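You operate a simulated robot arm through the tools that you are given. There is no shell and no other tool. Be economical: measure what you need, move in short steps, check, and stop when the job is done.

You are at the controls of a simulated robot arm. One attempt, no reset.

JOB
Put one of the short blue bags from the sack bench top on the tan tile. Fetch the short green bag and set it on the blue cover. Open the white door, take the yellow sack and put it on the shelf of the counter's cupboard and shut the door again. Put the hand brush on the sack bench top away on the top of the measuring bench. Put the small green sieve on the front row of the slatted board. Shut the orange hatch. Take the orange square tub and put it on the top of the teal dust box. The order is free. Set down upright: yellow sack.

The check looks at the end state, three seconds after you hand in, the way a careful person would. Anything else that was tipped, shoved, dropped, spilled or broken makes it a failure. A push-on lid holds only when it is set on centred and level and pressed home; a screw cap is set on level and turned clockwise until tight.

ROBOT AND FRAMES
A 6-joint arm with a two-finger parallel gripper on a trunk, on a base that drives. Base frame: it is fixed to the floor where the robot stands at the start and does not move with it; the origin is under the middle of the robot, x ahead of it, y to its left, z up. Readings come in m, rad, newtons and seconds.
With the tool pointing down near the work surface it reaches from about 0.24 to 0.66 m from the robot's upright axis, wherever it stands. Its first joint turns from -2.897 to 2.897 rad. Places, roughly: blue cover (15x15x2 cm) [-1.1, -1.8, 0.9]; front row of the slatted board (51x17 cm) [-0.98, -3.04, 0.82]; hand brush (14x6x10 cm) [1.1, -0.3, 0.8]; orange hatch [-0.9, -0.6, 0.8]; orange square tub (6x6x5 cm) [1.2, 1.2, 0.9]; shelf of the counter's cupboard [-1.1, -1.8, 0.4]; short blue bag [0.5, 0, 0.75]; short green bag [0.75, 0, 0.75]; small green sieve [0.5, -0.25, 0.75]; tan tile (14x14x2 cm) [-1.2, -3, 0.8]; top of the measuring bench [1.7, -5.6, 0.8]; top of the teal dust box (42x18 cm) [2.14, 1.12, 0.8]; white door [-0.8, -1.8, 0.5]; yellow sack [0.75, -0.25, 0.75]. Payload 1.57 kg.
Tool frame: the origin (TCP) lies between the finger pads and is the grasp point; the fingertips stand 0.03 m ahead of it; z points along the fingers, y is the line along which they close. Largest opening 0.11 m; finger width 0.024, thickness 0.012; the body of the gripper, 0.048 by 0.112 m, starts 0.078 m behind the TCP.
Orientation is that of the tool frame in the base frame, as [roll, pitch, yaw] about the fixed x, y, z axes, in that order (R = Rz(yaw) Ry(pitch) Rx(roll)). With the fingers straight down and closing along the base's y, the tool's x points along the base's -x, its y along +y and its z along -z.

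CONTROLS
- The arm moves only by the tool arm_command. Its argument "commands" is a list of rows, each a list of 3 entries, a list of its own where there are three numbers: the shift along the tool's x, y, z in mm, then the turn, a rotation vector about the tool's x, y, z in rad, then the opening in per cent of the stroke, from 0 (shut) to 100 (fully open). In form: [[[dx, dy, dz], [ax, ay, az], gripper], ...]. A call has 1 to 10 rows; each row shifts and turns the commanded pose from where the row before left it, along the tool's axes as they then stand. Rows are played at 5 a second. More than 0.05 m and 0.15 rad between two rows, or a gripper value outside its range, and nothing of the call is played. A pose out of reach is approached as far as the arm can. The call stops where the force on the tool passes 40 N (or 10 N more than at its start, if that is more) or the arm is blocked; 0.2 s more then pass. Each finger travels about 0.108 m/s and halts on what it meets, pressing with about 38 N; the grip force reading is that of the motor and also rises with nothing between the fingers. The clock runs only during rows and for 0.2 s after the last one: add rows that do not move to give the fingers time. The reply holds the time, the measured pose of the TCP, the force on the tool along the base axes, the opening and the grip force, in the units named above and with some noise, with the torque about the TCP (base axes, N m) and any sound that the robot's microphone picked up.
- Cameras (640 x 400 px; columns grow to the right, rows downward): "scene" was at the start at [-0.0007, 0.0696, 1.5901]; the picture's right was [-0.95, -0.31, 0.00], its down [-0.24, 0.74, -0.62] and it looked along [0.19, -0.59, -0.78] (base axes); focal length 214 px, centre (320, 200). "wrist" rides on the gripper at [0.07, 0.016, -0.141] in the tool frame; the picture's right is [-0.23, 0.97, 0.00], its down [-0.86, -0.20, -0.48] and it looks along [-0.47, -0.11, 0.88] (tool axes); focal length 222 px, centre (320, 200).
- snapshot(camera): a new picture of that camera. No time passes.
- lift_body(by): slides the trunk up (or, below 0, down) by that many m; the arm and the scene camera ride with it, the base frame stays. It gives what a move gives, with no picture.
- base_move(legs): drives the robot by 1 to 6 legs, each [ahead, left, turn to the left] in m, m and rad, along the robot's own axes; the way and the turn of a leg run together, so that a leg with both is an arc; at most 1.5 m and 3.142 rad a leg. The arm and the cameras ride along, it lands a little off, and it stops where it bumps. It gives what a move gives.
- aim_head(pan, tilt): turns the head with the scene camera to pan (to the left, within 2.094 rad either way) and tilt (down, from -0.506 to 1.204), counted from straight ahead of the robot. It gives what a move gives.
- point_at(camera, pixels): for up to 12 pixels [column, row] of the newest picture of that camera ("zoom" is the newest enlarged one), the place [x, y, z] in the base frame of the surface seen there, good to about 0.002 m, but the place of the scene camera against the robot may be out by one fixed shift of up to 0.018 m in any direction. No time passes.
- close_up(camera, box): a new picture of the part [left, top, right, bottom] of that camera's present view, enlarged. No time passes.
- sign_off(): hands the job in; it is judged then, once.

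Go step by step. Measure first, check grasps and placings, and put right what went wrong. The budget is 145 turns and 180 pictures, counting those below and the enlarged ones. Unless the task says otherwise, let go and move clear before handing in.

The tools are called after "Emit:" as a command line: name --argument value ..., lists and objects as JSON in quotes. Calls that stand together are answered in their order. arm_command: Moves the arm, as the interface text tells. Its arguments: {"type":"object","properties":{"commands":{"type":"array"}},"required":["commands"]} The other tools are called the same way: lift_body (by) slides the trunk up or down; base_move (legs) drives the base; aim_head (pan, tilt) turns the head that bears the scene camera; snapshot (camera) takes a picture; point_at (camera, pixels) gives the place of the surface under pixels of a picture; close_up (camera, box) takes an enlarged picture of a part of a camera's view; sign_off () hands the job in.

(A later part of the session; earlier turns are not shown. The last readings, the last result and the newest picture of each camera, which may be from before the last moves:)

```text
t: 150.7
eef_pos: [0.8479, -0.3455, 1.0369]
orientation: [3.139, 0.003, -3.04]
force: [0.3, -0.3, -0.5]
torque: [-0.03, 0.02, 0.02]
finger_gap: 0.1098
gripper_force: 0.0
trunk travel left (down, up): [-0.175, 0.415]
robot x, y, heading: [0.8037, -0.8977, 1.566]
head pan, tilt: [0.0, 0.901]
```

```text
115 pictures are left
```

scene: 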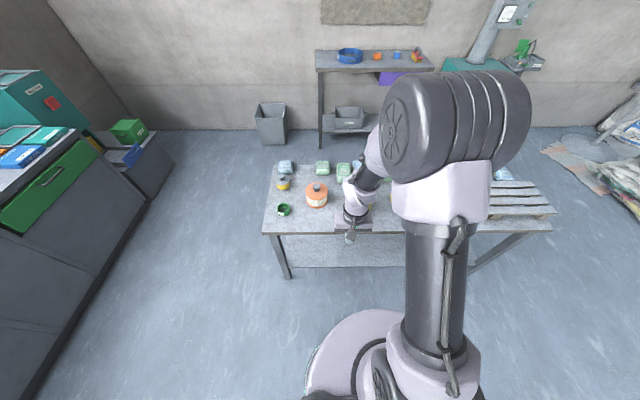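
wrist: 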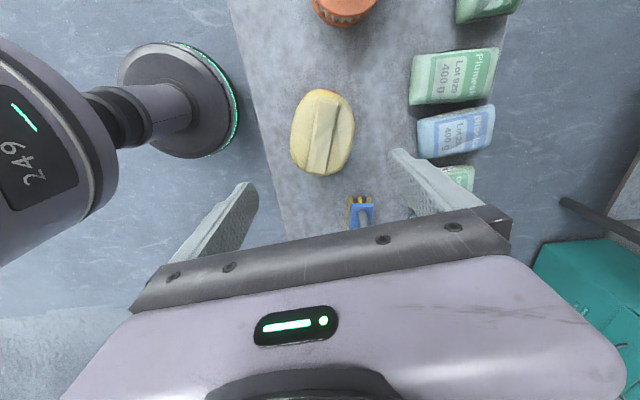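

I measure the ridge ends to align with the sack's narrow direction.

Emit:
close_up --camera "wrist" --box '[270, 70, 380, 190]'

Emit:
point_at --camera "wrist" --pixels '[[327, 98], [318, 168], [325, 135], [295, 130], [351, 130], [297, 150], [348, 155]]'

```text
3.33 times, centred on (325, 130) of wrist
```

zoom: 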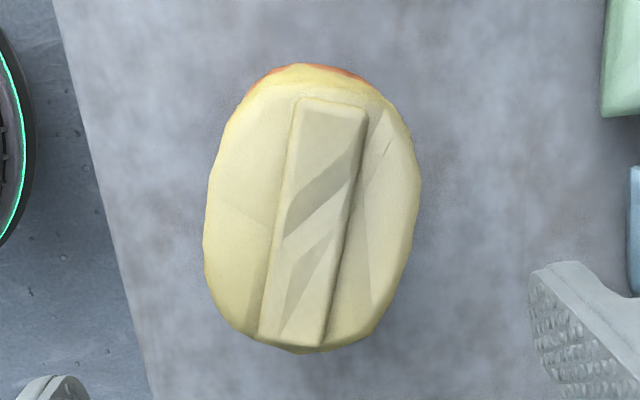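

```text
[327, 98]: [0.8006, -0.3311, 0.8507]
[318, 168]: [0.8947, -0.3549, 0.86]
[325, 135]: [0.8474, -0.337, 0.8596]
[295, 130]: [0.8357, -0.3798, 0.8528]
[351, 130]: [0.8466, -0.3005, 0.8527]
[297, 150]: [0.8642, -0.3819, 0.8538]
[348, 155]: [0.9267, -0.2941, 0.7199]
```

Ridge runs at -14°. Align, lower to z 0.80 and grip.

Emit:
arm_command --commands '[[[0, 0, 0], [0, 0, 0.15], 100], [[0, 0, 0], [0, 0, 0.15], 100], [[0, 0, 47], [0, 0, 0], 100], [[0, 0, 47], [0, 0, 0], 100], [[0, 0, 47], [0, 0, 0], 100], [[0, 0, 47], [0, 0, 0], 100], [[0, 0, 48], [0, 0, 0], 100]]'

Emit:
arm_command --commands '[[[0, 0, 0], [0, 0, 0], 60], [[0, 0, 0], [0, 0, 0], 40], [[0, 0, 0], [0, 0, 0], 40], [[0, 0, 0], [0, 0, 0], 40]]'

Emit:
snapshot --camera "wrist"

```text
t: 152.3
eef_pos: [0.8472, -0.346, 0.7984]
orientation: [3.137, 0.0, 2.946]
force: [0.5, -0.8, 0.7]
torque: [0.01, 0.0, 0.03]
finger_gap: 0.1098
gripper_force: 0.1
trunk travel left (down, up): [-0.175, 0.415]
robot x, y, heading: [0.8007, -0.9008, 1.563]
head pan, tilt: [0.0, 0.901]
```

```text
t: 153.3
eef_pos: [0.8476, -0.3457, 0.8012]
orientation: [3.139, 0.001, 2.946]
force: [-0.4, 3.9, 1.8]
torque: [0.66, 0.05, -0.03]
finger_gap: 0.0979
gripper_force: 38.0
trunk travel left (down, up): [-0.175, 0.415]
robot x, y, heading: [0.8023, -0.8993, 1.56]
head pan, tilt: [0.0, 0.901]
```

```text
113 pictures are left
```

wrist: 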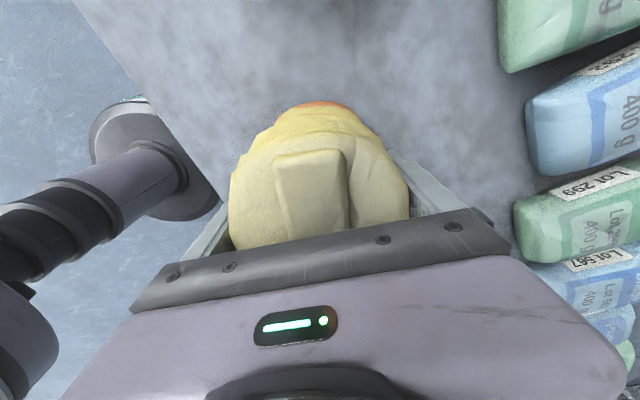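

Gripped at 98 mm. Lift 15 mm and rotate the sack ~101° so its narrow side faces the robot's grip axis.

Emit:
arm_command --commands '[[[0, 0, -15], [0, 0, 0], 40], [[0, 0, 0], [0, 0, -0.149], 40], [[0, 0, 0], [0, 0, -0.149], 40], [[0, 0, 0], [0, 0, -0.149], 40], [[0, 0, 0], [0, 0, -0.149], 40], [[0, 0, 0], [0, 0, -0.149], 40], [[0, 0, 0], [0, 0, -0.149], 40], [[0, 0, 0], [0, 0, -0.149], 40], [[0, 0, 0], [0, 0, -0.149], 40]]'

Emit:
arm_command --commands '[[[0, 0, 0], [0, 0, -0.149], 40], [[0, 0, 0], [0, 0, -0.149], 40], [[0, 0, 0], [0, 0, -0.149], 40], [[0, 0, 0], [0, 0, -0.135], 40]]'

Emit:
snapshot --camera "wrist"

```text
t: 155.3
eef_pos: [0.849, -0.3448, 0.8151]
orientation: [-3.141, 0.002, -2.142]
force: [-0.1, 0.3, -10.8]
torque: [-0.08, 0.03, -0.02]
finger_gap: 0.0966
gripper_force: 38.1
trunk travel left (down, up): [-0.175, 0.415]
robot x, y, heading: [0.8026, -0.8963, 1.562]
head pan, tilt: [0.0, 0.901]
```

```text
t: 156.3
eef_pos: [0.8478, -0.3453, 0.8149]
orientation: [-3.139, 0.004, -1.558]
force: [0.2, 0.7, -9.5]
torque: [-0.06, 0.03, -0.01]
finger_gap: 0.0968
gripper_force: 37.9
trunk travel left (down, up): [-0.175, 0.415]
robot x, y, heading: [0.8041, -0.8975, 1.56]
head pan, tilt: [0.0, 0.901]
```

```text
112 pictures are left
```

wrist: 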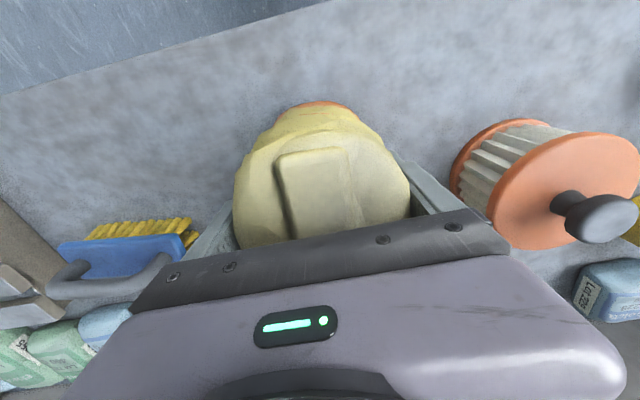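

I shift the sack 25 mm toward the bench edge to clear the jar and brush, set it down and release.

Emit:
arm_command --commands '[[[25, -3, 0], [0, 0, 0.013], 40], [[0, 0, 10], [0, 0, 0], 40], [[0, 0, 4], [0, 0, 0], 40], [[0, 0, 0], [0, 0, 0], 80], [[0, 0, 0], [0, 0, 0], 100], [[0, 0, 0], [0, 0, 0], 100], [[0, 0, -45], [0, 0, 0], 100], [[0, 0, -45], [0, 0, 0], 100], [[0, 0, -45], [0, 0, 0], 100]]'

Emit:
base_move --legs '[[-0.06, -0.045, 0]]'

Emit:
snapshot --camera "wrist"

```text
t: 158.3
eef_pos: [0.8523, -0.3714, 0.9378]
orientation: [-3.141, 0.004, -1.574]
force: [-0.3, -0.5, -0.4]
torque: [0.01, 0.02, 0.0]
finger_gap: 0.1099
gripper_force: 0.0
trunk travel left (down, up): [-0.175, 0.415]
robot x, y, heading: [0.8033, -0.8973, 1.567]
head pan, tilt: [0.0, 0.901]
```

```text
t: 159.3
eef_pos: [0.8962, -0.43, 0.9369]
orientation: [-3.141, 0.003, -1.574]
force: [0.4, -0.1, -0.1]
torque: [0.03, 0.03, 0.0]
finger_gap: 0.1098
gripper_force: 0.1
trunk travel left (down, up): [-0.175, 0.415]
robot x, y, heading: [0.8483, -0.9597, 1.556]
head pan, tilt: [0.0, 0.901]
```

```text
111 pictures are left
```

wrist: 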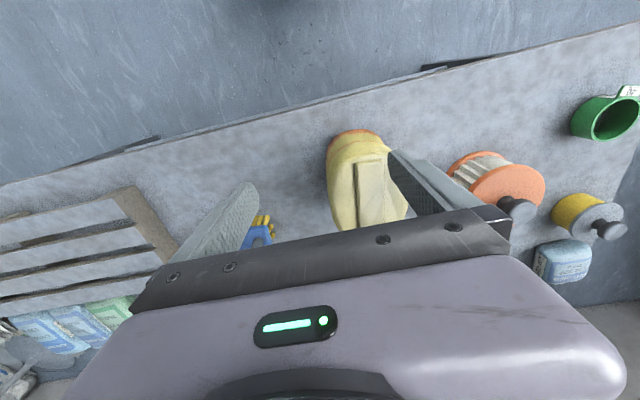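

The sack stands upright. Centre the arm laterally and tilt out to 1.2 rad.

Emit:
arm_command --commands '[[[0, 43, 0], [0, 0, 0], 100], [[0, 0, 0], [0, -0.15, 0], 100], [[0, 0, 0], [0, -0.15, 0], 100], [[0, 0, 0], [0, -0.15, 0], 100], [[0, 0, 0], [0, -0.15, 0], 100], [[0, 0, 0], [0, -0.15, 0], 100], [[0, 0, 0], [0, -0.15, 0], 100], [[0, 0, 0], [0, -0.15, 0], 100], [[0, 0, 0], [0, -0.15, 0], 100]]'

Emit:
snapshot --camera "wrist"

```text
t: 161.3
eef_pos: [0.8523, -0.4301, 0.9346]
orientation: [-3.139, 1.203, -1.573]
force: [-0.2, -0.6, -0.7]
torque: [0.0, 0.0, 0.0]
finger_gap: 0.1102
gripper_force: 0.1
trunk travel left (down, up): [-0.175, 0.415]
robot x, y, heading: [0.8461, -0.9586, 1.56]
head pan, tilt: [0.0, 0.901]
```

```text
110 pictures are left
```

wrist: 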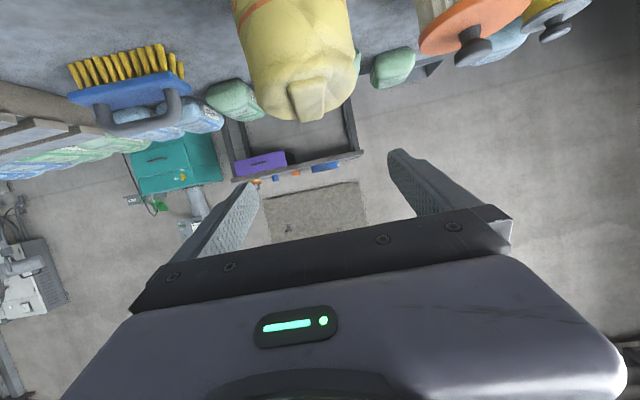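

Tilt reached cleanly. Back off 5 cm and lower in front of the sack, then measure.

Emit:
arm_command --commands '[[[18, 0, -46], [0, 0, 0], 100], [[0, 0, 0], [0, 0, 0], 100], [[45, 0, 17.5], [0, 0, 0], 100], [[45, 0, 17.5], [0, 0, 0], 100], [[45, 0, 17.5], [0, 0, 0], 100]]'

Emit:
close_up --camera "wrist" --box '[160, 60, 480, 260]'

Emit:
point_at --camera "zoom" --pixels '[[320, 100], [250, 150], [400, 150], [320, 200], [240, 100], [420, 100]]'

```text
t: 162.5
eef_pos: [0.8522, -0.4788, 0.7886]
orientation: [-3.138, 1.202, -1.571]
force: [-0.3, 0.0, -0.4]
torque: [0.0, -0.01, 0.0]
finger_gap: 0.1097
gripper_force: 0.1
trunk travel left (down, up): [-0.175, 0.415]
robot x, y, heading: [0.847, -0.9625, 1.559]
head pan, tilt: [0.0, 0.901]
```

```text
2.00 times, centred on (320, 160) of wrist
```

zoom: 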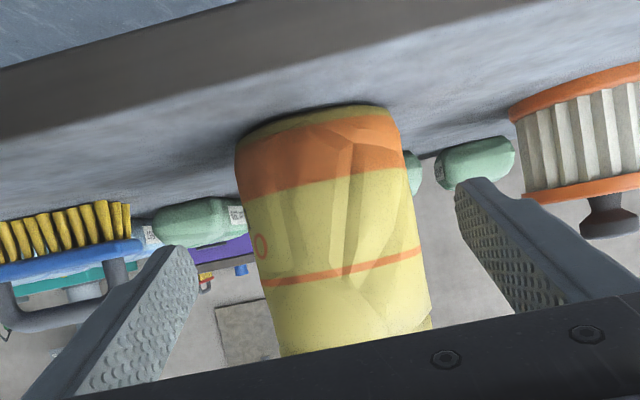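

```text
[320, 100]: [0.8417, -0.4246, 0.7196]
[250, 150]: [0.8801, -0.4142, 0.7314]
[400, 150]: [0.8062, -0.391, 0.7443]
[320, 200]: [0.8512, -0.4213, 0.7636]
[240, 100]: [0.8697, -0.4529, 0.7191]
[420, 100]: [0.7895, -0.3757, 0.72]
```

Sack centre matches the tool at x≈0.85. Advance level 0.105 m around it and close.

Emit:
arm_command --commands '[[[-7.7, 0, 19.8], [0, 0, 0], 100], [[-7.7, 0, 19.8], [0, 0, 0], 100], [[-7.7, 0, 19.8], [0, 0, 0], 100], [[-7.7, 0, 19.8], [0, 0, 0], 100], [[-7.7, 0, 19.8], [0, 0, 0], 100], [[0, 0, 0], [0, 0, 0], 60], [[0, 0, 0], [0, 0, 0], 40], [[0, 0, 0], [0, 0, 0], 40], [[0, 0, 0], [0, 0, 0], 40]]'

Emit:
snapshot --camera "wrist"

```text
t: 164.5
eef_pos: [0.8538, -0.3723, 0.7914]
orientation: [-3.139, 1.202, -1.569]
force: [-3.6, 1.4, -0.2]
torque: [-0.12, 0.19, -0.02]
finger_gap: 0.0945
gripper_force: 38.3
trunk travel left (down, up): [-0.175, 0.415]
robot x, y, heading: [0.8466, -0.962, 1.56]
head pan, tilt: [0.0, 0.901]
```

```text
108 pictures are left
```

wrist: 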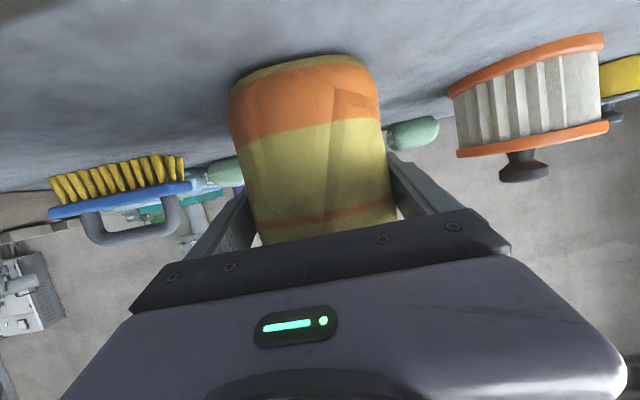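

Gripped at 94.5 mm. Lift straight up 10 cm, back off, turn toward the counter and drive near the cupboard.

Emit:
arm_command --commands '[[[-23, 0, -9], [0, 0, 0], 40], [[-46, 0, -18], [0, 0, 0], 40], [[-30, 0, -12], [0, 0, 0], 40]]'

Emit:
base_move --legs '[[-0.3, 0, 0], [0, 0, 1.571], [0.75, 0.33, 0]]'

Emit:
lift_body --by -0.17

Emit:
snapshot --camera "wrist"

Emit:
snapshot --camera "scene"

```text
t: 165.3
eef_pos: [0.8531, -0.3746, 0.8977]
orientation: [-3.138, 1.201, -1.572]
force: [-0.1, 0.3, -9.6]
torque: [-0.1, -0.01, 0.01]
finger_gap: 0.0944
gripper_force: 37.8
trunk travel left (down, up): [-0.175, 0.415]
robot x, y, heading: [0.8443, -0.9604, 1.568]
head pan, tilt: [0.0, 0.901]
```

```text
t: 175.2
eef_pos: [-0.5051, -1.5644, 0.8961]
orientation: [-3.139, 1.201, -0.01]
force: [0.2, -0.8, -10.5]
torque: [-0.01, -0.08, -0.02]
finger_gap: 0.0939
gripper_force: 37.9
trunk travel left (down, up): [-0.175, 0.415]
robot x, y, heading: [0.0839, -1.5787, 3.12]
head pan, tilt: [0.0, 0.901]
```

```text
t: 177.1
eef_pos: [-0.5046, -1.5637, 0.7257]
orientation: [-3.137, 1.203, -0.009]
force: [-0.4, 0.2, -10.4]
torque: [-0.03, -0.11, 0.0]
finger_gap: 0.0943
gripper_force: 37.8
trunk travel left (down, up): [-0.005, 0.585]
robot x, y, heading: [0.0818, -1.575, 3.125]
head pan, tilt: [0.0, 0.901]
```

```text
107 pictures are left
```

wrist: 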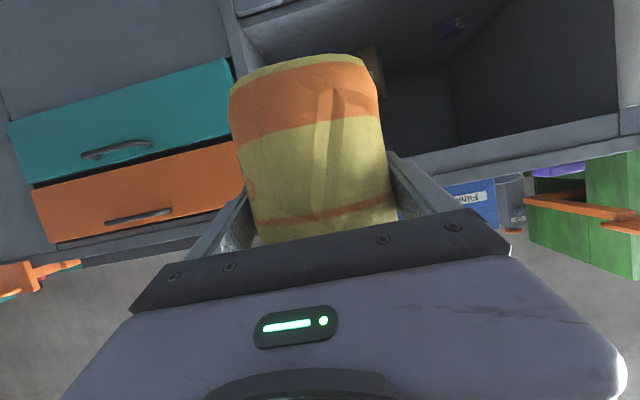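

```text
106 pictures are left
```

scene: 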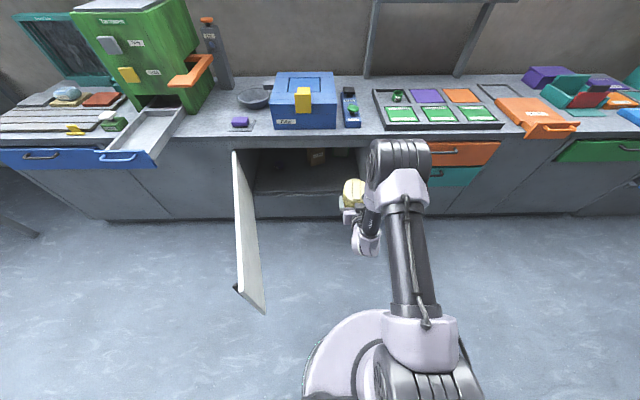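

Sack is held upright. Shift the base left a bit and lower the arm to shelf height while still outside.

Emit:
base_move --legs '[[0, 0.06, 0.012]]'

Emit:
arm_command --commands '[[[44.7, 0, 17.4], [0, 0, 0], 40], [[44.7, 0, 17.4], [0, 0, 0], 40], [[44.7, 0, 17.4], [0, 0, 0], 40], [[44.7, 0, 17.4], [0, 0, 0], 40], [[44.7, 0, 17.4], [0, 0, 0], 40], [[37, 0, 14.5], [0, 0, 0], 40]]'

Emit:
snapshot --camera "wrist"

Emit:
snapshot --camera "scene"

```text
t: 178.1
eef_pos: [-0.5055, -1.6305, 0.727]
orientation: [-3.137, 1.203, -0.001]
force: [-0.1, -0.2, -9.8]
torque: [0.02, -0.09, -0.01]
finger_gap: 0.0944
gripper_force: 37.8
trunk travel left (down, up): [-0.005, 0.585]
robot x, y, heading: [0.08, -1.6355, 3.136]
head pan, tilt: [0.0, 0.901]
```

```text
t: 179.5
eef_pos: [-0.5055, -1.6292, 0.4461]
orientation: [-3.139, 1.202, 0.001]
force: [0.6, -0.6, -9.9]
torque: [0.04, -0.13, -0.02]
finger_gap: 0.0943
gripper_force: 37.9
trunk travel left (down, up): [-0.005, 0.585]
robot x, y, heading: [0.0812, -1.634, 3.134]
head pan, tilt: [0.0, 0.901]
```

```text
105 pictures are left
```

wrist: 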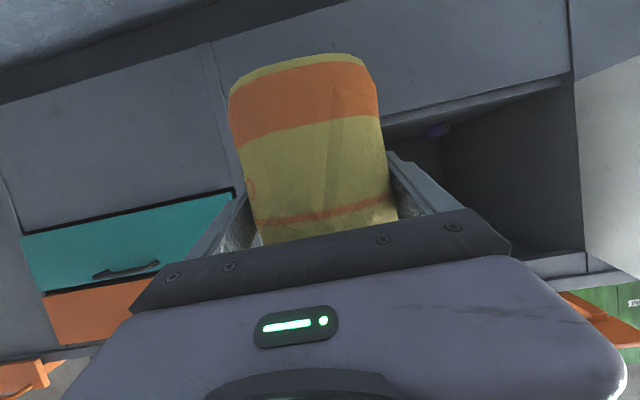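

```text
104 pictures are left
```

scene: 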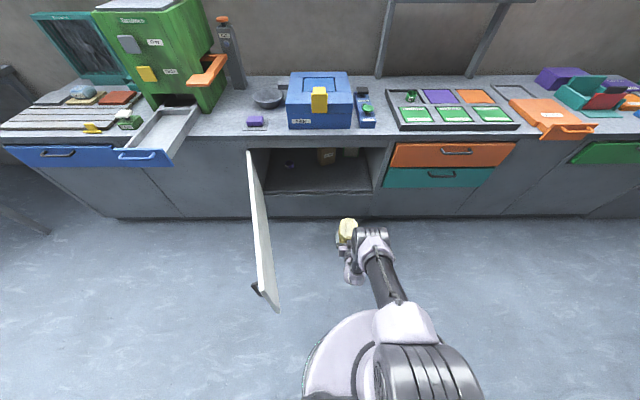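

I check the shelf height with the wrist camera and where the elbow/forearm are relative to the counter edge.

Emit:
point_at --camera "wrist" --pixels '[[430, 123], [480, 106], [400, 134], [560, 80], [450, 116], [225, 150], [240, 230]]'

Emit:
point_at --camera "scene" --pixels '[[372, 235], [360, 250], [353, 272], [347, 225], [385, 285], [310, 185], [310, 195], [340, 141]]'

```text
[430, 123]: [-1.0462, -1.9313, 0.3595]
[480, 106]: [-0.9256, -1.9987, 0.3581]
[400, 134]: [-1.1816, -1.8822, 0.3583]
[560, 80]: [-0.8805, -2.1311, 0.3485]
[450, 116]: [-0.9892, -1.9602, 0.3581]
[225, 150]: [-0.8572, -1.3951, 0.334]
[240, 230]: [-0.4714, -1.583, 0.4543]
```

```text
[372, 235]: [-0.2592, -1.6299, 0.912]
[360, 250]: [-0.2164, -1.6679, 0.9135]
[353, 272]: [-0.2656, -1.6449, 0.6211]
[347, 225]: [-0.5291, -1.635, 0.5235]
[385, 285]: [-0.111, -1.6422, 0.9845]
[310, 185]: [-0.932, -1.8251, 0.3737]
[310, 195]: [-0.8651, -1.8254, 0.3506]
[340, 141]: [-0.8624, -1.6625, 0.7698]
```

Shelf z=0.3585; elbow and forearm stay in front of the counter edge after a 0.46 m advance. Drive in.

Emit:
base_move --legs '[[0.3, 0, 0], [0.16, 0, 0]]'

Emit:
snapshot --camera "wrist"

Emit:
snapshot --camera "scene"

```text
t: 182.6
eef_pos: [-0.9679, -1.6242, 0.4458]
orientation: [-3.138, 1.202, 0.0]
force: [-0.1, -0.1, -9.6]
torque: [-0.05, -0.09, -0.05]
finger_gap: 0.0941
gripper_force: 38.0
trunk travel left (down, up): [-0.005, 0.585]
robot x, y, heading: [-0.38, -1.6285, 3.136]
head pan, tilt: [0.0, 0.901]
```

```text
103 pictures are left
```

wrist: 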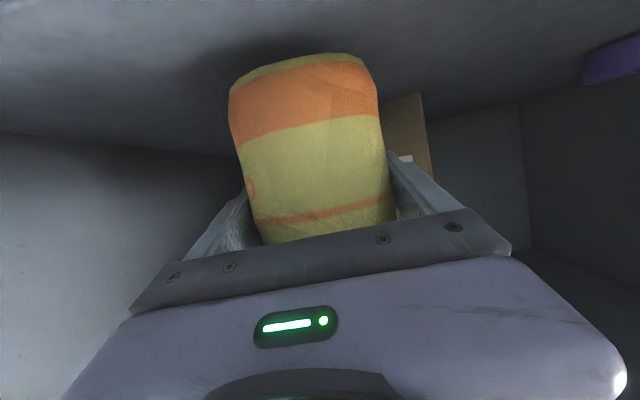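

```text
102 pictures are left
```

scene: 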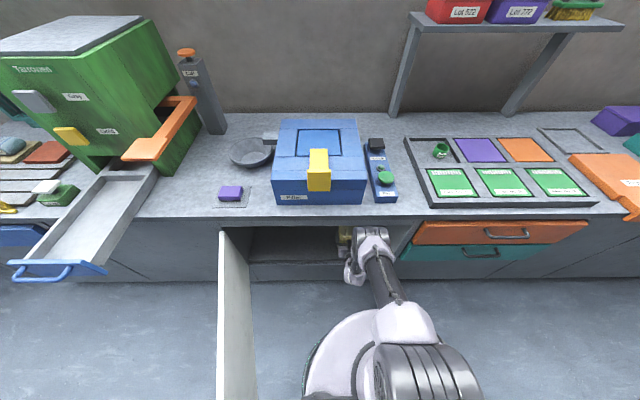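

Inside without bumps. Lower 14 mm, release, retreat level.

Emit:
arm_command --commands '[[[9, 0, 3.6], [0, 0, 0], 40], [[4.5, 0, 1.8], [0, 0, 0], 40], [[0, 0, 0], [0, 0, 0], 40]]'

Emit:
arm_command --commands '[[[0, 0, 0], [0, 0, 0], 70], [[0, 0, 0], [0, 0, 0], 95], [[0, 0, 0], [0, 0, 0], 95], [[0, 0, 0], [0, 0, 0], 95]]'

Emit:
snapshot --camera "wrist"

```text
t: 183.3
eef_pos: [-0.968, -1.6243, 0.4337]
orientation: [-3.137, 1.204, -0.002]
force: [-0.2, 0.4, 3.4]
torque: [-0.53, -0.01, -0.04]
finger_gap: 0.0942
gripper_force: 37.9
trunk travel left (down, up): [-0.005, 0.585]
robot x, y, heading: [-0.3792, -1.6354, 3.128]
head pan, tilt: [0.0, 0.901]
```

```text
t: 184.3
eef_pos: [-0.968, -1.6237, 0.4324]
orientation: [-3.139, 1.203, -0.002]
force: [-0.1, -0.2, -0.2]
torque: [-0.01, -0.01, 0.01]
finger_gap: 0.1045
gripper_force: 0.1
trunk travel left (down, up): [-0.005, 0.585]
robot x, y, heading: [-0.3819, -1.6292, 3.134]
head pan, tilt: [0.0, 0.901]
```

```text
101 pictures are left
```

wrist: 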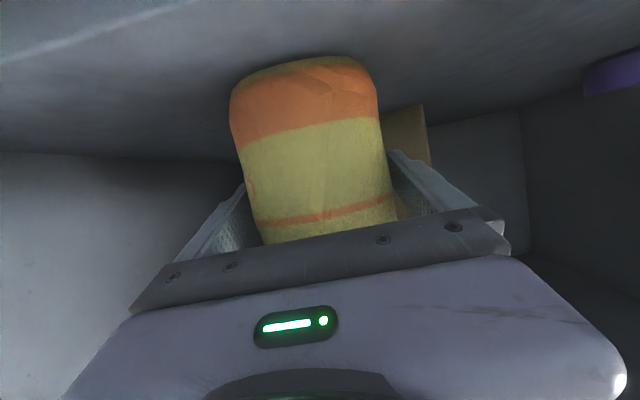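

Sack is standing on the shelf. Retreat level and back the base out, then look.

Emit:
arm_command --commands '[[[7, 0, -18.6], [0, 0, 0], 100], [[14.5, 0, -37.3], [0, 0, 0], 100], [[14.5, 0, -37.3], [0, 0, 0], 100]]'

Emit:
base_move --legs '[[-0.75, 0, 0]]'

Emit:
aim_head --pan 0.1 --tilt 0.8

Emit:
snapshot --camera "scene"

Emit:
snapshot --camera "wrist"

```text
t: 185.2
eef_pos: [-0.8676, -1.6256, 0.4328]
orientation: [-3.14, 1.202, -0.002]
force: [-0.2, 0.0, 0.4]
torque: [-0.01, 0.0, 0.05]
finger_gap: 0.1098
gripper_force: 0.0
trunk travel left (down, up): [-0.005, 0.585]
robot x, y, heading: [-0.3837, -1.6325, 3.133]
head pan, tilt: [0.0, 0.901]
```

```text
t: 189.2
eef_pos: [-0.1239, -1.6325, 0.4319]
orientation: [-3.138, 1.203, 0.0]
force: [-0.2, -0.7, -0.2]
torque: [0.01, 0.01, -0.01]
finger_gap: 0.1102
gripper_force: 0.1
trunk travel left (down, up): [-0.005, 0.585]
robot x, y, heading: [0.3643, -1.6386, 3.131]
head pan, tilt: [0.0, 0.901]
```

```text
t: 189.9
eef_pos: [-0.1223, -1.6325, 0.4318]
orientation: [-3.139, 1.202, -0.002]
force: [-0.5, 0.3, 0.5]
torque: [0.03, 0.03, 0.03]
finger_gap: 0.11
gripper_force: 0.3
trunk travel left (down, up): [-0.005, 0.585]
robot x, y, heading: [0.3627, -1.6378, 3.134]
head pan, tilt: [0.099, 0.799]
```

```text
100 pictures are left
```

scene: 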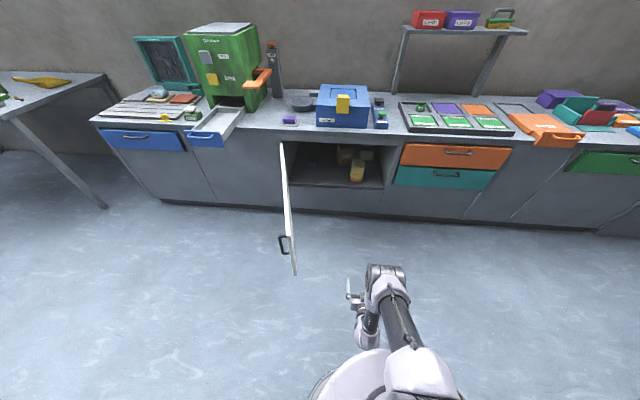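

```text
99 pictures are left
```

wrist: 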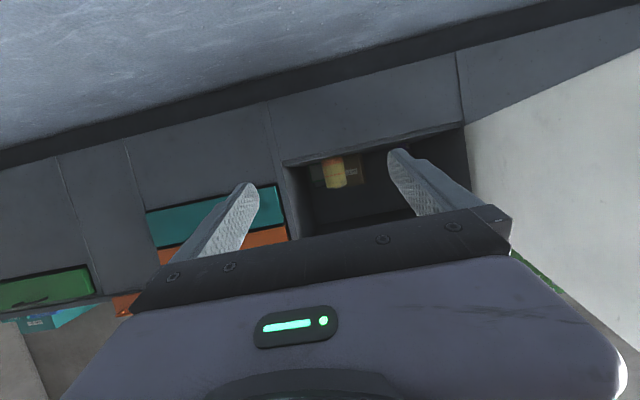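

The sack stands on the shelf. I measure the door end, then raise trunk and arm and tilt the tool back to straight down.

Emit:
point_at --camera "scene" --pixels '[[293, 238], [294, 268], [283, 240], [282, 145], [287, 200], [357, 163], [357, 178]]'

Emit:
lift_body --by 0.17

Emit:
arm_command --commands '[[[-44.7, 0, -17.4], [0, 0, 0], 0], [[-44.7, 0, -17.4], [0, 0, 0], 0], [[-44.7, 0, -17.4], [0, 0, 0], 0], [[-44.7, 0, -17.4], [0, 0, 0], 0], [[-44.7, 0, -17.4], [0, 0, 0], 0], [[-44.7, 0, -17.4], [0, 0, 0], 0], [[-44.7, 0, -17.4], [0, 0, 0], 0], [[-18, 0, 46], [0, 0, 0], 0]]'

Emit:
arm_command --commands '[[[0, 0, 0], [0, 0.15, 0], 0], [[0, 0, 0], [0, 0.15, 0], 0], [[0, 0, 0], [0, 0.15, 0], 0], [[0, 0, 0], [0, 0.15, 0], 0], [[0, 0, 0], [0, 0.15, 0], 0], [[0, 0, 0], [0, 0.15, 0], 0], [[0, 0, 0], [0, 0.15, 0], 0], [[0, 0, 0], [0, 0.15, 0], 0]]'

```text
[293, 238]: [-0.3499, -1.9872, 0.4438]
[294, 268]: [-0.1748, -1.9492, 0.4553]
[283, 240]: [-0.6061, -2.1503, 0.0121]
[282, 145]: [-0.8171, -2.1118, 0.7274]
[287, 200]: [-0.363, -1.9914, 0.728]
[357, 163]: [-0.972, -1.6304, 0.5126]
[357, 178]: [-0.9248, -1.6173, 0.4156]
```

```text
t: 191.8
eef_pos: [-0.1225, -1.6324, 0.6015]
orientation: [-3.137, 1.201, 0.0]
force: [0.1, -0.1, 0.4]
torque: [-0.02, 0.0, -0.05]
finger_gap: 0.1101
gripper_force: 0.1
trunk travel left (down, up): [-0.175, 0.415]
robot x, y, heading: [0.3678, -1.6352, 3.134]
head pan, tilt: [0.099, 0.799]
```

```text
t: 193.6
eef_pos: [-0.174, -1.6318, 0.9383]
orientation: [-3.138, 1.2, 0.001]
force: [0.5, 0.2, 0.4]
torque: [0.0, 0.02, 0.01]
finger_gap: 0.0002
gripper_force: 21.4
trunk travel left (down, up): [-0.175, 0.415]
robot x, y, heading: [0.3647, -1.6417, 3.134]
head pan, tilt: [0.099, 0.799]
```

```text
t: 195.4
eef_pos: [-0.1715, -1.6324, 0.9381]
orientation: [-3.14, 0.002, 0.0]
force: [-0.2, -0.1, 0.7]
torque: [0.01, -0.03, -0.02]
finger_gap: 0.0
gripper_force: 21.4
trunk travel left (down, up): [-0.175, 0.415]
robot x, y, heading: [0.3673, -1.6397, 3.133]
head pan, tilt: [0.099, 0.799]
```

Door is at ~76°, inner end at (-0.175,-1.95). I drive so the closed fingers come down on its outer side at about (-0.296,-2.045).

Emit:
base_move --legs '[[0, 0.413, 0], [0.125, 0, 0]]'

Emit:
snapshot --camera "wrist"

```text
t: 198.8
eef_pos: [-0.3005, -2.045, 0.9379]
orientation: [-3.14, 0.003, -0.002]
force: [-0.3, 0.5, 0.4]
torque: [-0.03, -0.02, 0.02]
finger_gap: 0.0002
gripper_force: 21.3
trunk travel left (down, up): [-0.175, 0.415]
robot x, y, heading: [0.237, -2.0525, 3.129]
head pan, tilt: [0.099, 0.799]
```

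```text
98 pictures are left
```

wrist: 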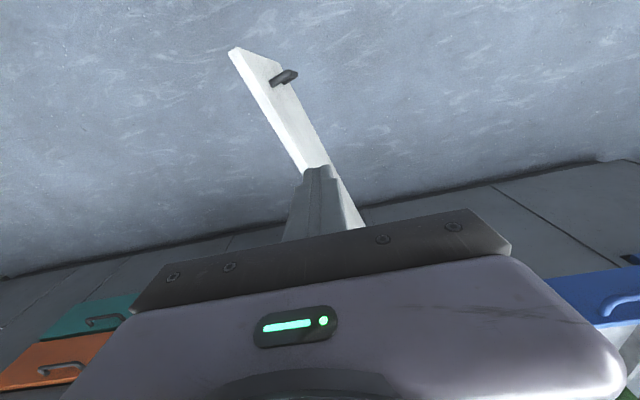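

I measure the door's top edge from here to be sure the fingers land outside.

Emit:
point_at --camera "wrist" --pixels '[[233, 50], [276, 66], [268, 110], [300, 160], [295, 130], [320, 160], [287, 76]]'

```text
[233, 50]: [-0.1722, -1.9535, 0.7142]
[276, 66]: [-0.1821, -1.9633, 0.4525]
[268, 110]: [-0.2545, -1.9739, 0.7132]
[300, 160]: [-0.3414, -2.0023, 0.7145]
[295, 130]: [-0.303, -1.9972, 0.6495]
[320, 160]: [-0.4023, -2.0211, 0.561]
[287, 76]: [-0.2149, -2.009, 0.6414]
```

The outer face is at y≈-2.0 there, so 35 mm clear. Lower and drag the door closed with the base.

Emit:
arm_command --commands '[[[0, 0, 50], [0, 0, 0], 0], [[0, 0, 50], [0, 0, 0], 0], [[0, 0, 50], [0, 0, 0], 0], [[0, 0, 50], [0, 0, 0], 0], [[0, 0, 48], [0, 0, 0], 0]]'

Emit:
base_move --legs '[[0.0085, -0.051, 0], [0.053, -0.142, 0], [0.099, -0.132, 0], [0.134, -0.095, 0], [0.129, -0.047, 0]]'

Emit:
snapshot --camera "scene"

```text
t: 200.0
eef_pos: [-0.3019, -2.0456, 0.6894]
orientation: [-3.14, 0.005, -0.005]
force: [0.4, 1.1, 0.1]
torque: [-0.02, -0.01, -0.01]
finger_gap: 0.0002
gripper_force: 21.5
trunk travel left (down, up): [-0.175, 0.415]
robot x, y, heading: [0.2328, -2.0552, 3.134]
head pan, tilt: [0.099, 0.799]
```

```text
t: 204.9
eef_pos: [-0.7198, -1.5728, 0.6888]
orientation: [-3.14, 0.001, -0.006]
force: [0.8, -0.4, 0.6]
torque: [-0.01, -0.01, -0.01]
finger_gap: 0.0
gripper_force: 21.2
trunk travel left (down, up): [-0.175, 0.415]
robot x, y, heading: [-0.1848, -1.5813, 3.13]
head pan, tilt: [0.099, 0.799]
```

```text
97 pictures are left
```

scene: 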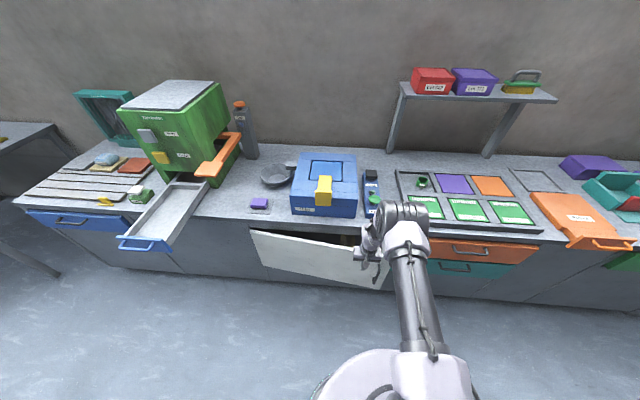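

Door nearly shut. Tilt the fingers slightly outward and push it home in small steps.

Emit:
arm_command --commands '[[[0, 0, 0], [0, -0.15, 0], 0], [[-20, 0, 3], [0, 0, 0], 0], [[-20, 0, 3], [0, 0, 0], 0], [[-20, 0, 3], [0, 0, 0], 0], [[-15, 0, 2.2], [0, 0, 0], 0], [[-15, 0, 2.2], [0, 0, 0], 0], [[-8, 0, 1.2], [0, 0, 0], 0], [[-6, 0, 1], [0, 0, 0], 0], [[-6, 0, 1], [0, 0, 0], 0], [[-6, 0, 1], [0, 0, 0], 0]]'

Emit:
snapshot --camera "scene"

```text
t: 206.8
eef_pos: [-0.8186, -1.5719, 0.687]
orientation: [-3.142, 0.141, -0.008]
force: [20.9, 0.5, 7.2]
torque: [-0.15, 2.03, 0.33]
finger_gap: 0.0002
gripper_force: 21.1
trunk travel left (down, up): [-0.175, 0.415]
robot x, y, heading: [-0.1833, -1.578, 3.133]
head pan, tilt: [0.099, 0.799]
stopped in row 9: the force on the tool passed its limit at 48 N (the readings are from after the stop); the commanded pose is now the measured one
```

```text
96 pictures are left
```

scene: 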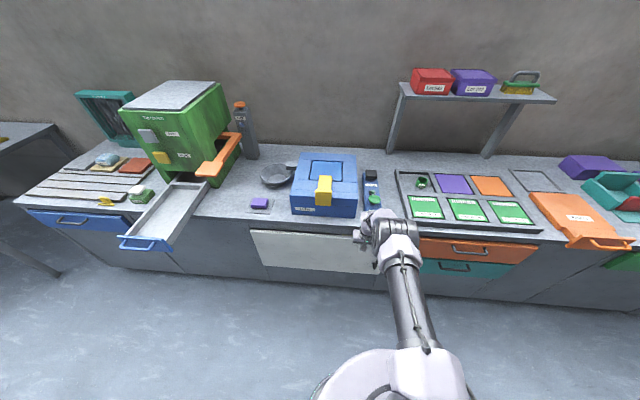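

The door is shut against the frame (hard stop). Back off, straighten the tool, check door and blue cover.

Emit:
arm_command --commands '[[[20, 0, -3], [0, 0, 0], 0], [[40, 0, -6], [0, 0, 0], 0], [[40, 0, -6], [0, 0, 0], 0], [[0, 0, -45], [0, 0.141, 0], 0], [[0, 0, -50], [0, 0, 0], 0], [[0, 0, -50], [0, 0, 0], 0], [[0, 0, -50], [0, 0, 0], 0], [[0, 0, -50], [0, 0, 0], 100]]'

Emit:
snapshot --camera "scene"

Emit:
close_up --camera "scene" --box '[240, 140, 400, 280]'

Emit:
point_at --camera "zoom" --pixels '[[285, 95], [410, 100], [272, 150], [320, 120], [390, 155], [345, 135], [345, 160], [345, 90], [60, 370], [530, 390], [300, 400]]'

```text
t: 208.6
eef_pos: [-0.7124, -1.5735, 0.9318]
orientation: [3.141, 0.0, -0.008]
force: [-0.3, 0.0, 0.2]
torque: [0.02, 0.02, 0.0]
finger_gap: 0.0795
gripper_force: 0.1
trunk travel left (down, up): [-0.175, 0.415]
robot x, y, heading: [-0.1834, -1.5786, 3.132]
head pan, tilt: [0.099, 0.799]
```

```text
95 pictures are left
```

scene: 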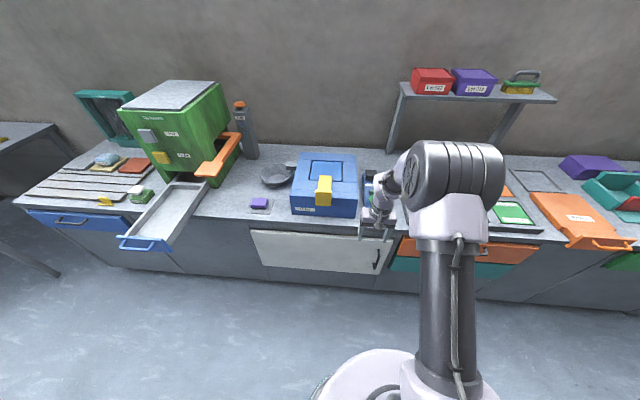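

```text
2.86 times, centred on (320, 210) of scene
```

zoom: 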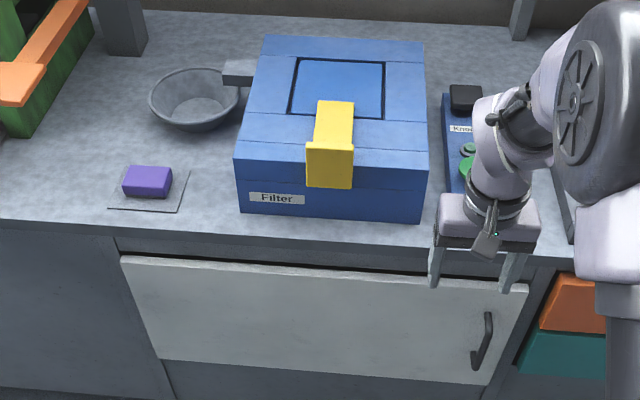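

```text
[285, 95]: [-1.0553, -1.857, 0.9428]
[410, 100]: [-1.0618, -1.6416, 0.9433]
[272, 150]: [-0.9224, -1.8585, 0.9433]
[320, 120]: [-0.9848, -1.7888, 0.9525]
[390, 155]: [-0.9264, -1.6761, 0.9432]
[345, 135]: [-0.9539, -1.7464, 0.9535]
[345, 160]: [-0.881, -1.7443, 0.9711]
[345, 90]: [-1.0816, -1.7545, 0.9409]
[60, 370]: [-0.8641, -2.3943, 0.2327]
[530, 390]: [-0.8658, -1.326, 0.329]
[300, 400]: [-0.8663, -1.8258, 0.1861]
```

Door is shut and the sack is inside. Cover centre ≈(-1.083,-1.757), latch tip reaches x≈-1.045, so I'll set the green bag at x≈-1.105. Now drive to the sack bench for the green bag.

Emit:
base_move --legs '[[-0.28, 0, 0], [0, -0.76, 0], [0, -0.77, 0], [0, 0, 3.1416]]'

Emit:
snapshot --camera "wrist"

```text
refused: 3.1416 is not a number from -3.14159 to 3.14159
```

```text
93 pictures are left
```

wrist: 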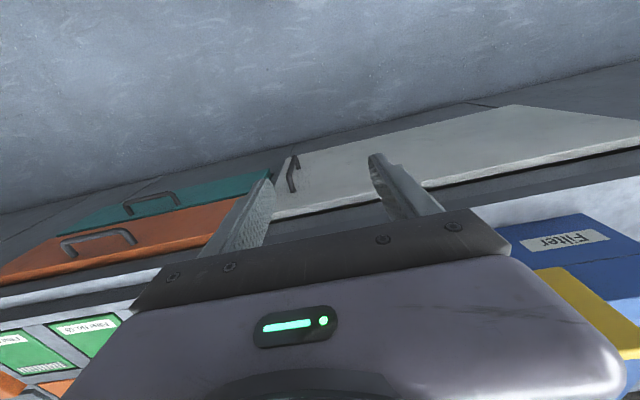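

The turn value was refused; repeat with 3.14.

Emit:
base_move --legs '[[-0.28, 0, 0], [0, -0.76, 0], [0, -0.77, 0], [0, 0, 3.14]]'

Emit:
snapshot --camera "wrist"

```text
t: 225.3
eef_pos: [0.6556, -0.0649, 0.9318]
orientation: [-3.141, 0.0, 3.129]
force: [0.4, -1.3, -0.5]
torque: [0.06, -0.02, -0.01]
finger_gap: 0.11
gripper_force: 0.0
trunk travel left (down, up): [-0.175, 0.415]
robot x, y, heading: [0.1249, -0.0562, -0.02]
head pan, tilt: [0.099, 0.799]
```

```text
92 pictures are left
```

wrist: 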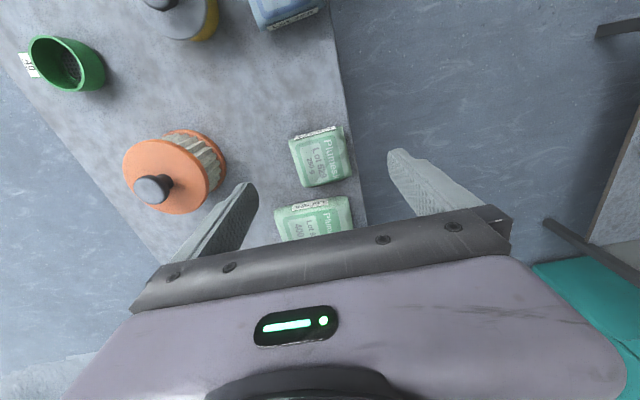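

Emit:
point_at --camera "wrist" --pixels '[[290, 138], [343, 126], [303, 186], [353, 178], [320, 158], [297, 162], [349, 152], [300, 210], [322, 192]]'

```text
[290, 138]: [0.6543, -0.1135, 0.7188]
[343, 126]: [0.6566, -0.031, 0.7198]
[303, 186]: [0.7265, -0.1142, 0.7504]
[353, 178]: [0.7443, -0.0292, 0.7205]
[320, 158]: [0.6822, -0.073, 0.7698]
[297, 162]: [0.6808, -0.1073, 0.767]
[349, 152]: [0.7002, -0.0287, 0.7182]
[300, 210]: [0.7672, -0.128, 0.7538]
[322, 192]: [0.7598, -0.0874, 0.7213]
```

Green bag C centre ≈(0.688,-0.072). Move over, lower to z 0.756, close.

Emit:
arm_command --commands '[[[-32, -7, 0], [0, 0, 0], 100], [[0, 0, 45], [0, 0, 0], 100], [[0, 0, 45], [0, 0, 0], 100], [[0, 0, 45], [0, 0, 0], 100], [[0, 0, 41], [0, 0, 0], 100], [[0, 0, 0], [0, 0, 0], 40], [[0, 0, 0], [0, 0, 0], 40], [[0, 0, 0], [0, 0, 0], 40], [[0, 0, 0], [0, 0, 0], 40]]'

Emit:
snapshot --camera "wrist"

```text
t: 227.3
eef_pos: [0.6892, -0.0724, 0.7543]
orientation: [-3.141, 0.0, 3.127]
force: [-0.7, -0.2, 0.4]
torque: [-0.02, 0.02, -0.03]
finger_gap: 0.0821
gripper_force: 38.0
trunk travel left (down, up): [-0.175, 0.415]
robot x, y, heading: [0.1257, -0.0523, -0.021]
head pan, tilt: [0.099, 0.799]
```

```text
91 pictures are left
```

wrist: 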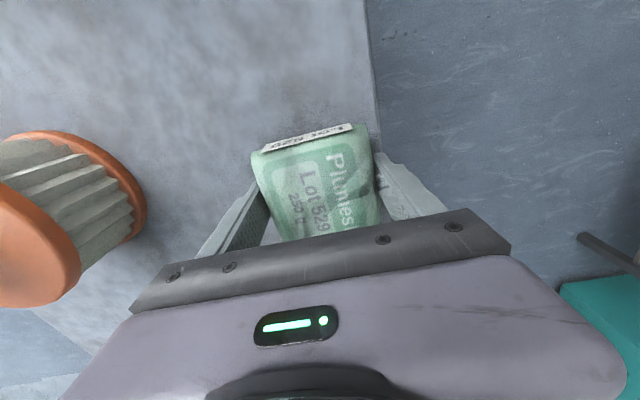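

Gripped at 82 mm. Lift to z≈1.06 and drive to the blue cover.

Emit:
arm_command --commands '[[[0, 0, -40], [0, 0, 0], 40], [[0, 0, -50], [0, 0, 0], 40], [[0, 0, -50], [0, 0, 0], 40], [[0, 0, -50], [0, 0, 0], 40], [[0, 0, -50], [0, 0, 0], 40], [[0, 0, -50], [0, 0, 0], 40], [[0, 0, -20], [0, 0, 0], 40]]'

Emit:
base_move --legs '[[0, 0, -3.12], [0, 0.85, 0], [0, 0.85, 0], [0.375, 0, 0]]'

Emit:
snapshot --camera "wrist"

Emit:
snapshot --camera "scene"

```text
t: 228.9
eef_pos: [0.6865, -0.074, 1.0667]
orientation: [-3.141, 0.0, 3.127]
force: [-0.2, 0.6, -2.7]
torque: [0.0, 0.01, -0.01]
finger_gap: 0.0818
gripper_force: 38.4
trunk travel left (down, up): [-0.175, 0.415]
robot x, y, heading: [0.1249, -0.0571, -0.022]
head pan, tilt: [0.099, 0.799]
```

```text
t: 246.8
eef_pos: [-0.8235, -1.7235, 1.0657]
orientation: [3.141, 0.001, -0.003]
force: [-1.1, -0.3, -3.3]
torque: [-0.03, -0.04, 0.03]
finger_gap: 0.0818
gripper_force: 38.0
trunk travel left (down, up): [-0.175, 0.415]
robot x, y, heading: [-0.2642, -1.7374, 3.132]
head pan, tilt: [0.099, 0.799]
```

```text
90 pictures are left
```

wrist: 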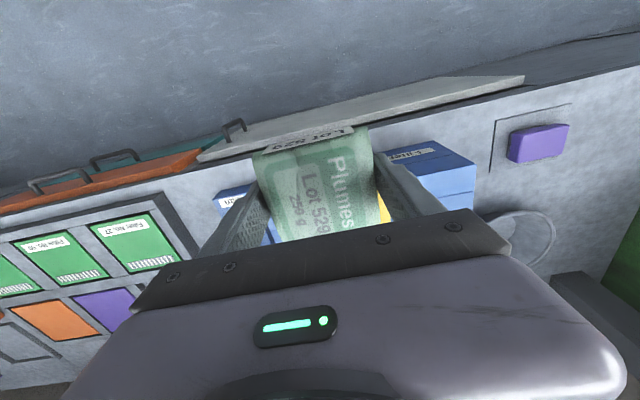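

```text
89 pictures are left
```

scene: 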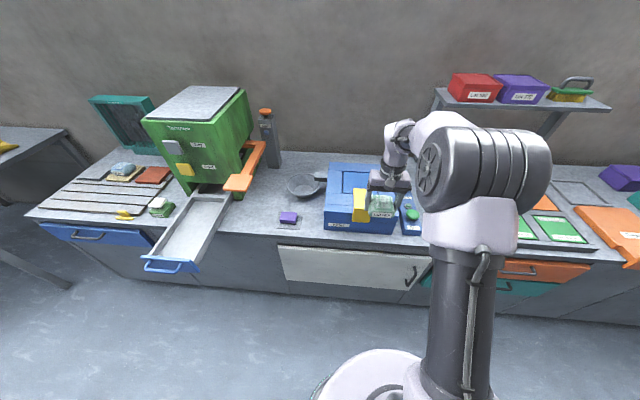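

Drive on to bring the bag above the cover.

Emit:
base_move --legs '[[0.28, 0.033, 0]]'

Emit:
close_up --camera "scene" --box '[240, 120, 480, 280]'

Emit:
snapshot --camera "wrist"

```text
t: 248.7
eef_pos: [-1.1039, -1.7556, 1.0647]
orientation: [3.141, 0.0, -0.002]
force: [0.0, 0.3, -3.3]
torque: [0.02, -0.04, -0.01]
finger_gap: 0.0816
gripper_force: 37.6
trunk travel left (down, up): [-0.175, 0.415]
robot x, y, heading: [-0.5399, -1.7648, 3.127]
head pan, tilt: [0.099, 0.799]
```

```text
2.50 times, centred on (360, 200) of scene
```

zoom: 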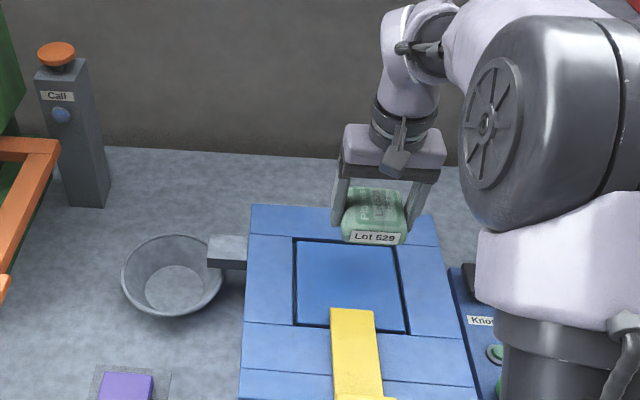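

```text
87 pictures are left
```

wrist: 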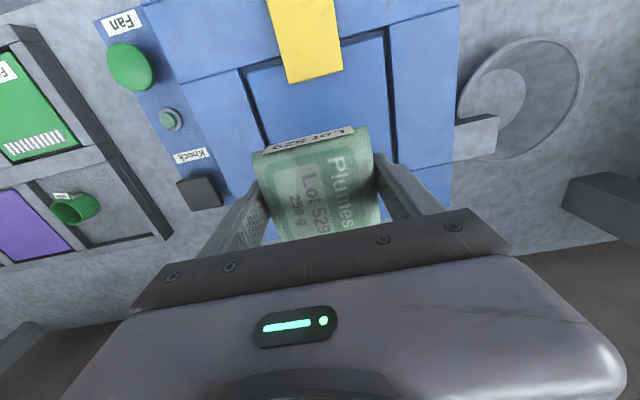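

I measure the cover edges with the wrist camera.

Emit:
point_at --camera "wrist" --pixels '[[243, 70], [388, 30], [262, 135], [393, 150], [292, 82], [342, 70], [350, 100], [265, 110]]'

```text
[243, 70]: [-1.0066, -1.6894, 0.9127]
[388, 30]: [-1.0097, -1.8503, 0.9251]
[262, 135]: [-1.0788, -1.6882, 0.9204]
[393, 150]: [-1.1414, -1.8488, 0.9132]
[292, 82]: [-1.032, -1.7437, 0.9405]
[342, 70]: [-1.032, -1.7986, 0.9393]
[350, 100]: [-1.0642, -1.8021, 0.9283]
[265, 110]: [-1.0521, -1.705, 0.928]
```

Cover centre (-1.084,-1.769), z 0.928. Shift 13 mm, lower to contact and release.

Emit:
arm_command --commands '[[[4, 13, 0], [0, 0, 0], 40], [[0, 0, 45], [0, 0, 0], 40], [[0, 0, 45], [0, 0, 0], 40], [[0, 0, 8], [0, 0, 0], 40], [[0, 0, 3], [0, 0, 0], 40]]'

Emit:
snapshot --camera "wrist"

```text
t: 249.9
eef_pos: [-1.1013, -1.768, 0.9642]
orientation: [-3.142, 0.0, -0.002]
force: [-0.1, 0.0, -3.0]
torque: [0.0, -0.04, 0.02]
finger_gap: 0.0819
gripper_force: 38.1
trunk travel left (down, up): [-0.175, 0.415]
robot x, y, heading: [-0.5432, -1.7652, 3.133]
head pan, tilt: [0.099, 0.799]
```

```text
86 pictures are left
```

wrist: 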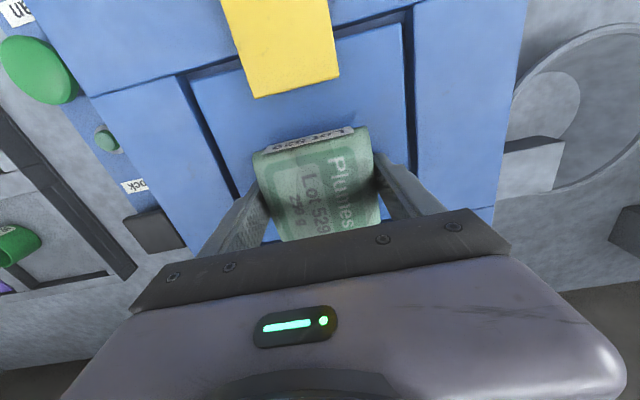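

Nicely between the edges and clear of the latch. Lower 2 mm, release, rise and back away.

Emit:
arm_command --commands '[[[0, 0, 2], [0, 0, 0], 40], [[0, 0, 0], [0, 0, 0], 70], [[0, 0, 0], [0, 0, 0], 95], [[0, 0, 0], [0, 0, 0], 95], [[0, 0, -40], [0, 0, 0], 95], [[0, 0, -40], [0, 0, 0], 95], [[0, 0, -40], [0, 0, 0], 95]]'

Emit:
base_move --legs '[[-0.3, 0, 0]]'

Emit:
close_up --camera "scene" --box '[280, 120, 460, 260]'

```text
t: 251.5
eef_pos: [-1.0999, -1.7686, 1.0847]
orientation: [-3.141, 0.0, -0.001]
force: [0.0, 0.7, 1.1]
torque: [-0.02, 0.01, 0.01]
finger_gap: 0.1046
gripper_force: 0.0
trunk travel left (down, up): [-0.175, 0.415]
robot x, y, heading: [-0.539, -1.7648, 3.13]
head pan, tilt: [0.099, 0.799]
```

```text
t: 253.6
eef_pos: [-0.8003, -1.77, 1.0833]
orientation: [-3.141, 0.002, -0.006]
force: [-0.3, 0.2, 0.8]
torque: [0.03, 0.02, -0.02]
finger_gap: 0.1048
gripper_force: 0.1
trunk travel left (down, up): [-0.175, 0.415]
robot x, y, heading: [-0.2398, -1.7701, 3.131]
head pan, tilt: [0.099, 0.799]
```

```text
2.86 times, centred on (370, 190) of scene
```

zoom: 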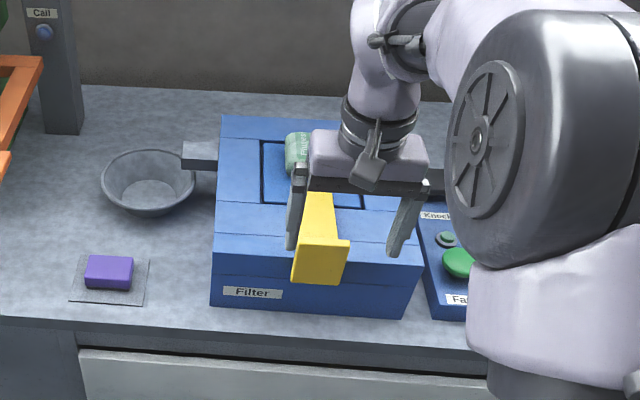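

Green bag rests on the cover. Now for the sieve: drive to about (0,-0.36), facing the bench end.

Emit:
base_move --legs '[[-0.24, 0, 0], [0, -0.7, 0], [0, -0.71, 0], [0, 0, -3.13]]'

Emit:
snapshot --camera "wrist"

```text
t: 269.6
eef_pos: [0.575, -0.3538, 1.0832]
orientation: [-3.142, 0.001, -3.124]
force: [0.0, 0.9, 0.4]
torque: [0.0, 0.01, 0.02]
finger_gap: 0.1045
gripper_force: 0.0
trunk travel left (down, up): [-0.175, 0.415]
robot x, y, heading: [0.015, -0.3663, 0.011]
head pan, tilt: [0.099, 0.799]
```

```text
84 pictures are left
```

wrist: 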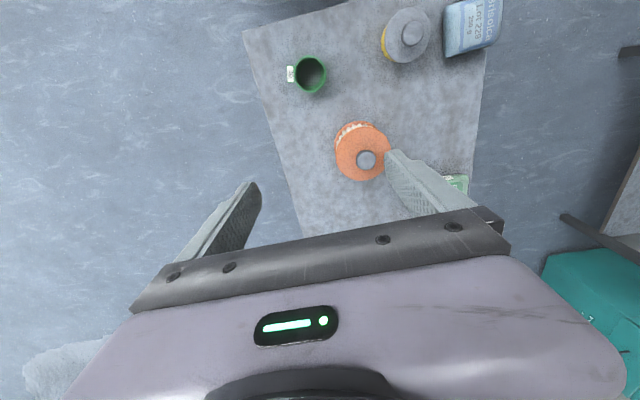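

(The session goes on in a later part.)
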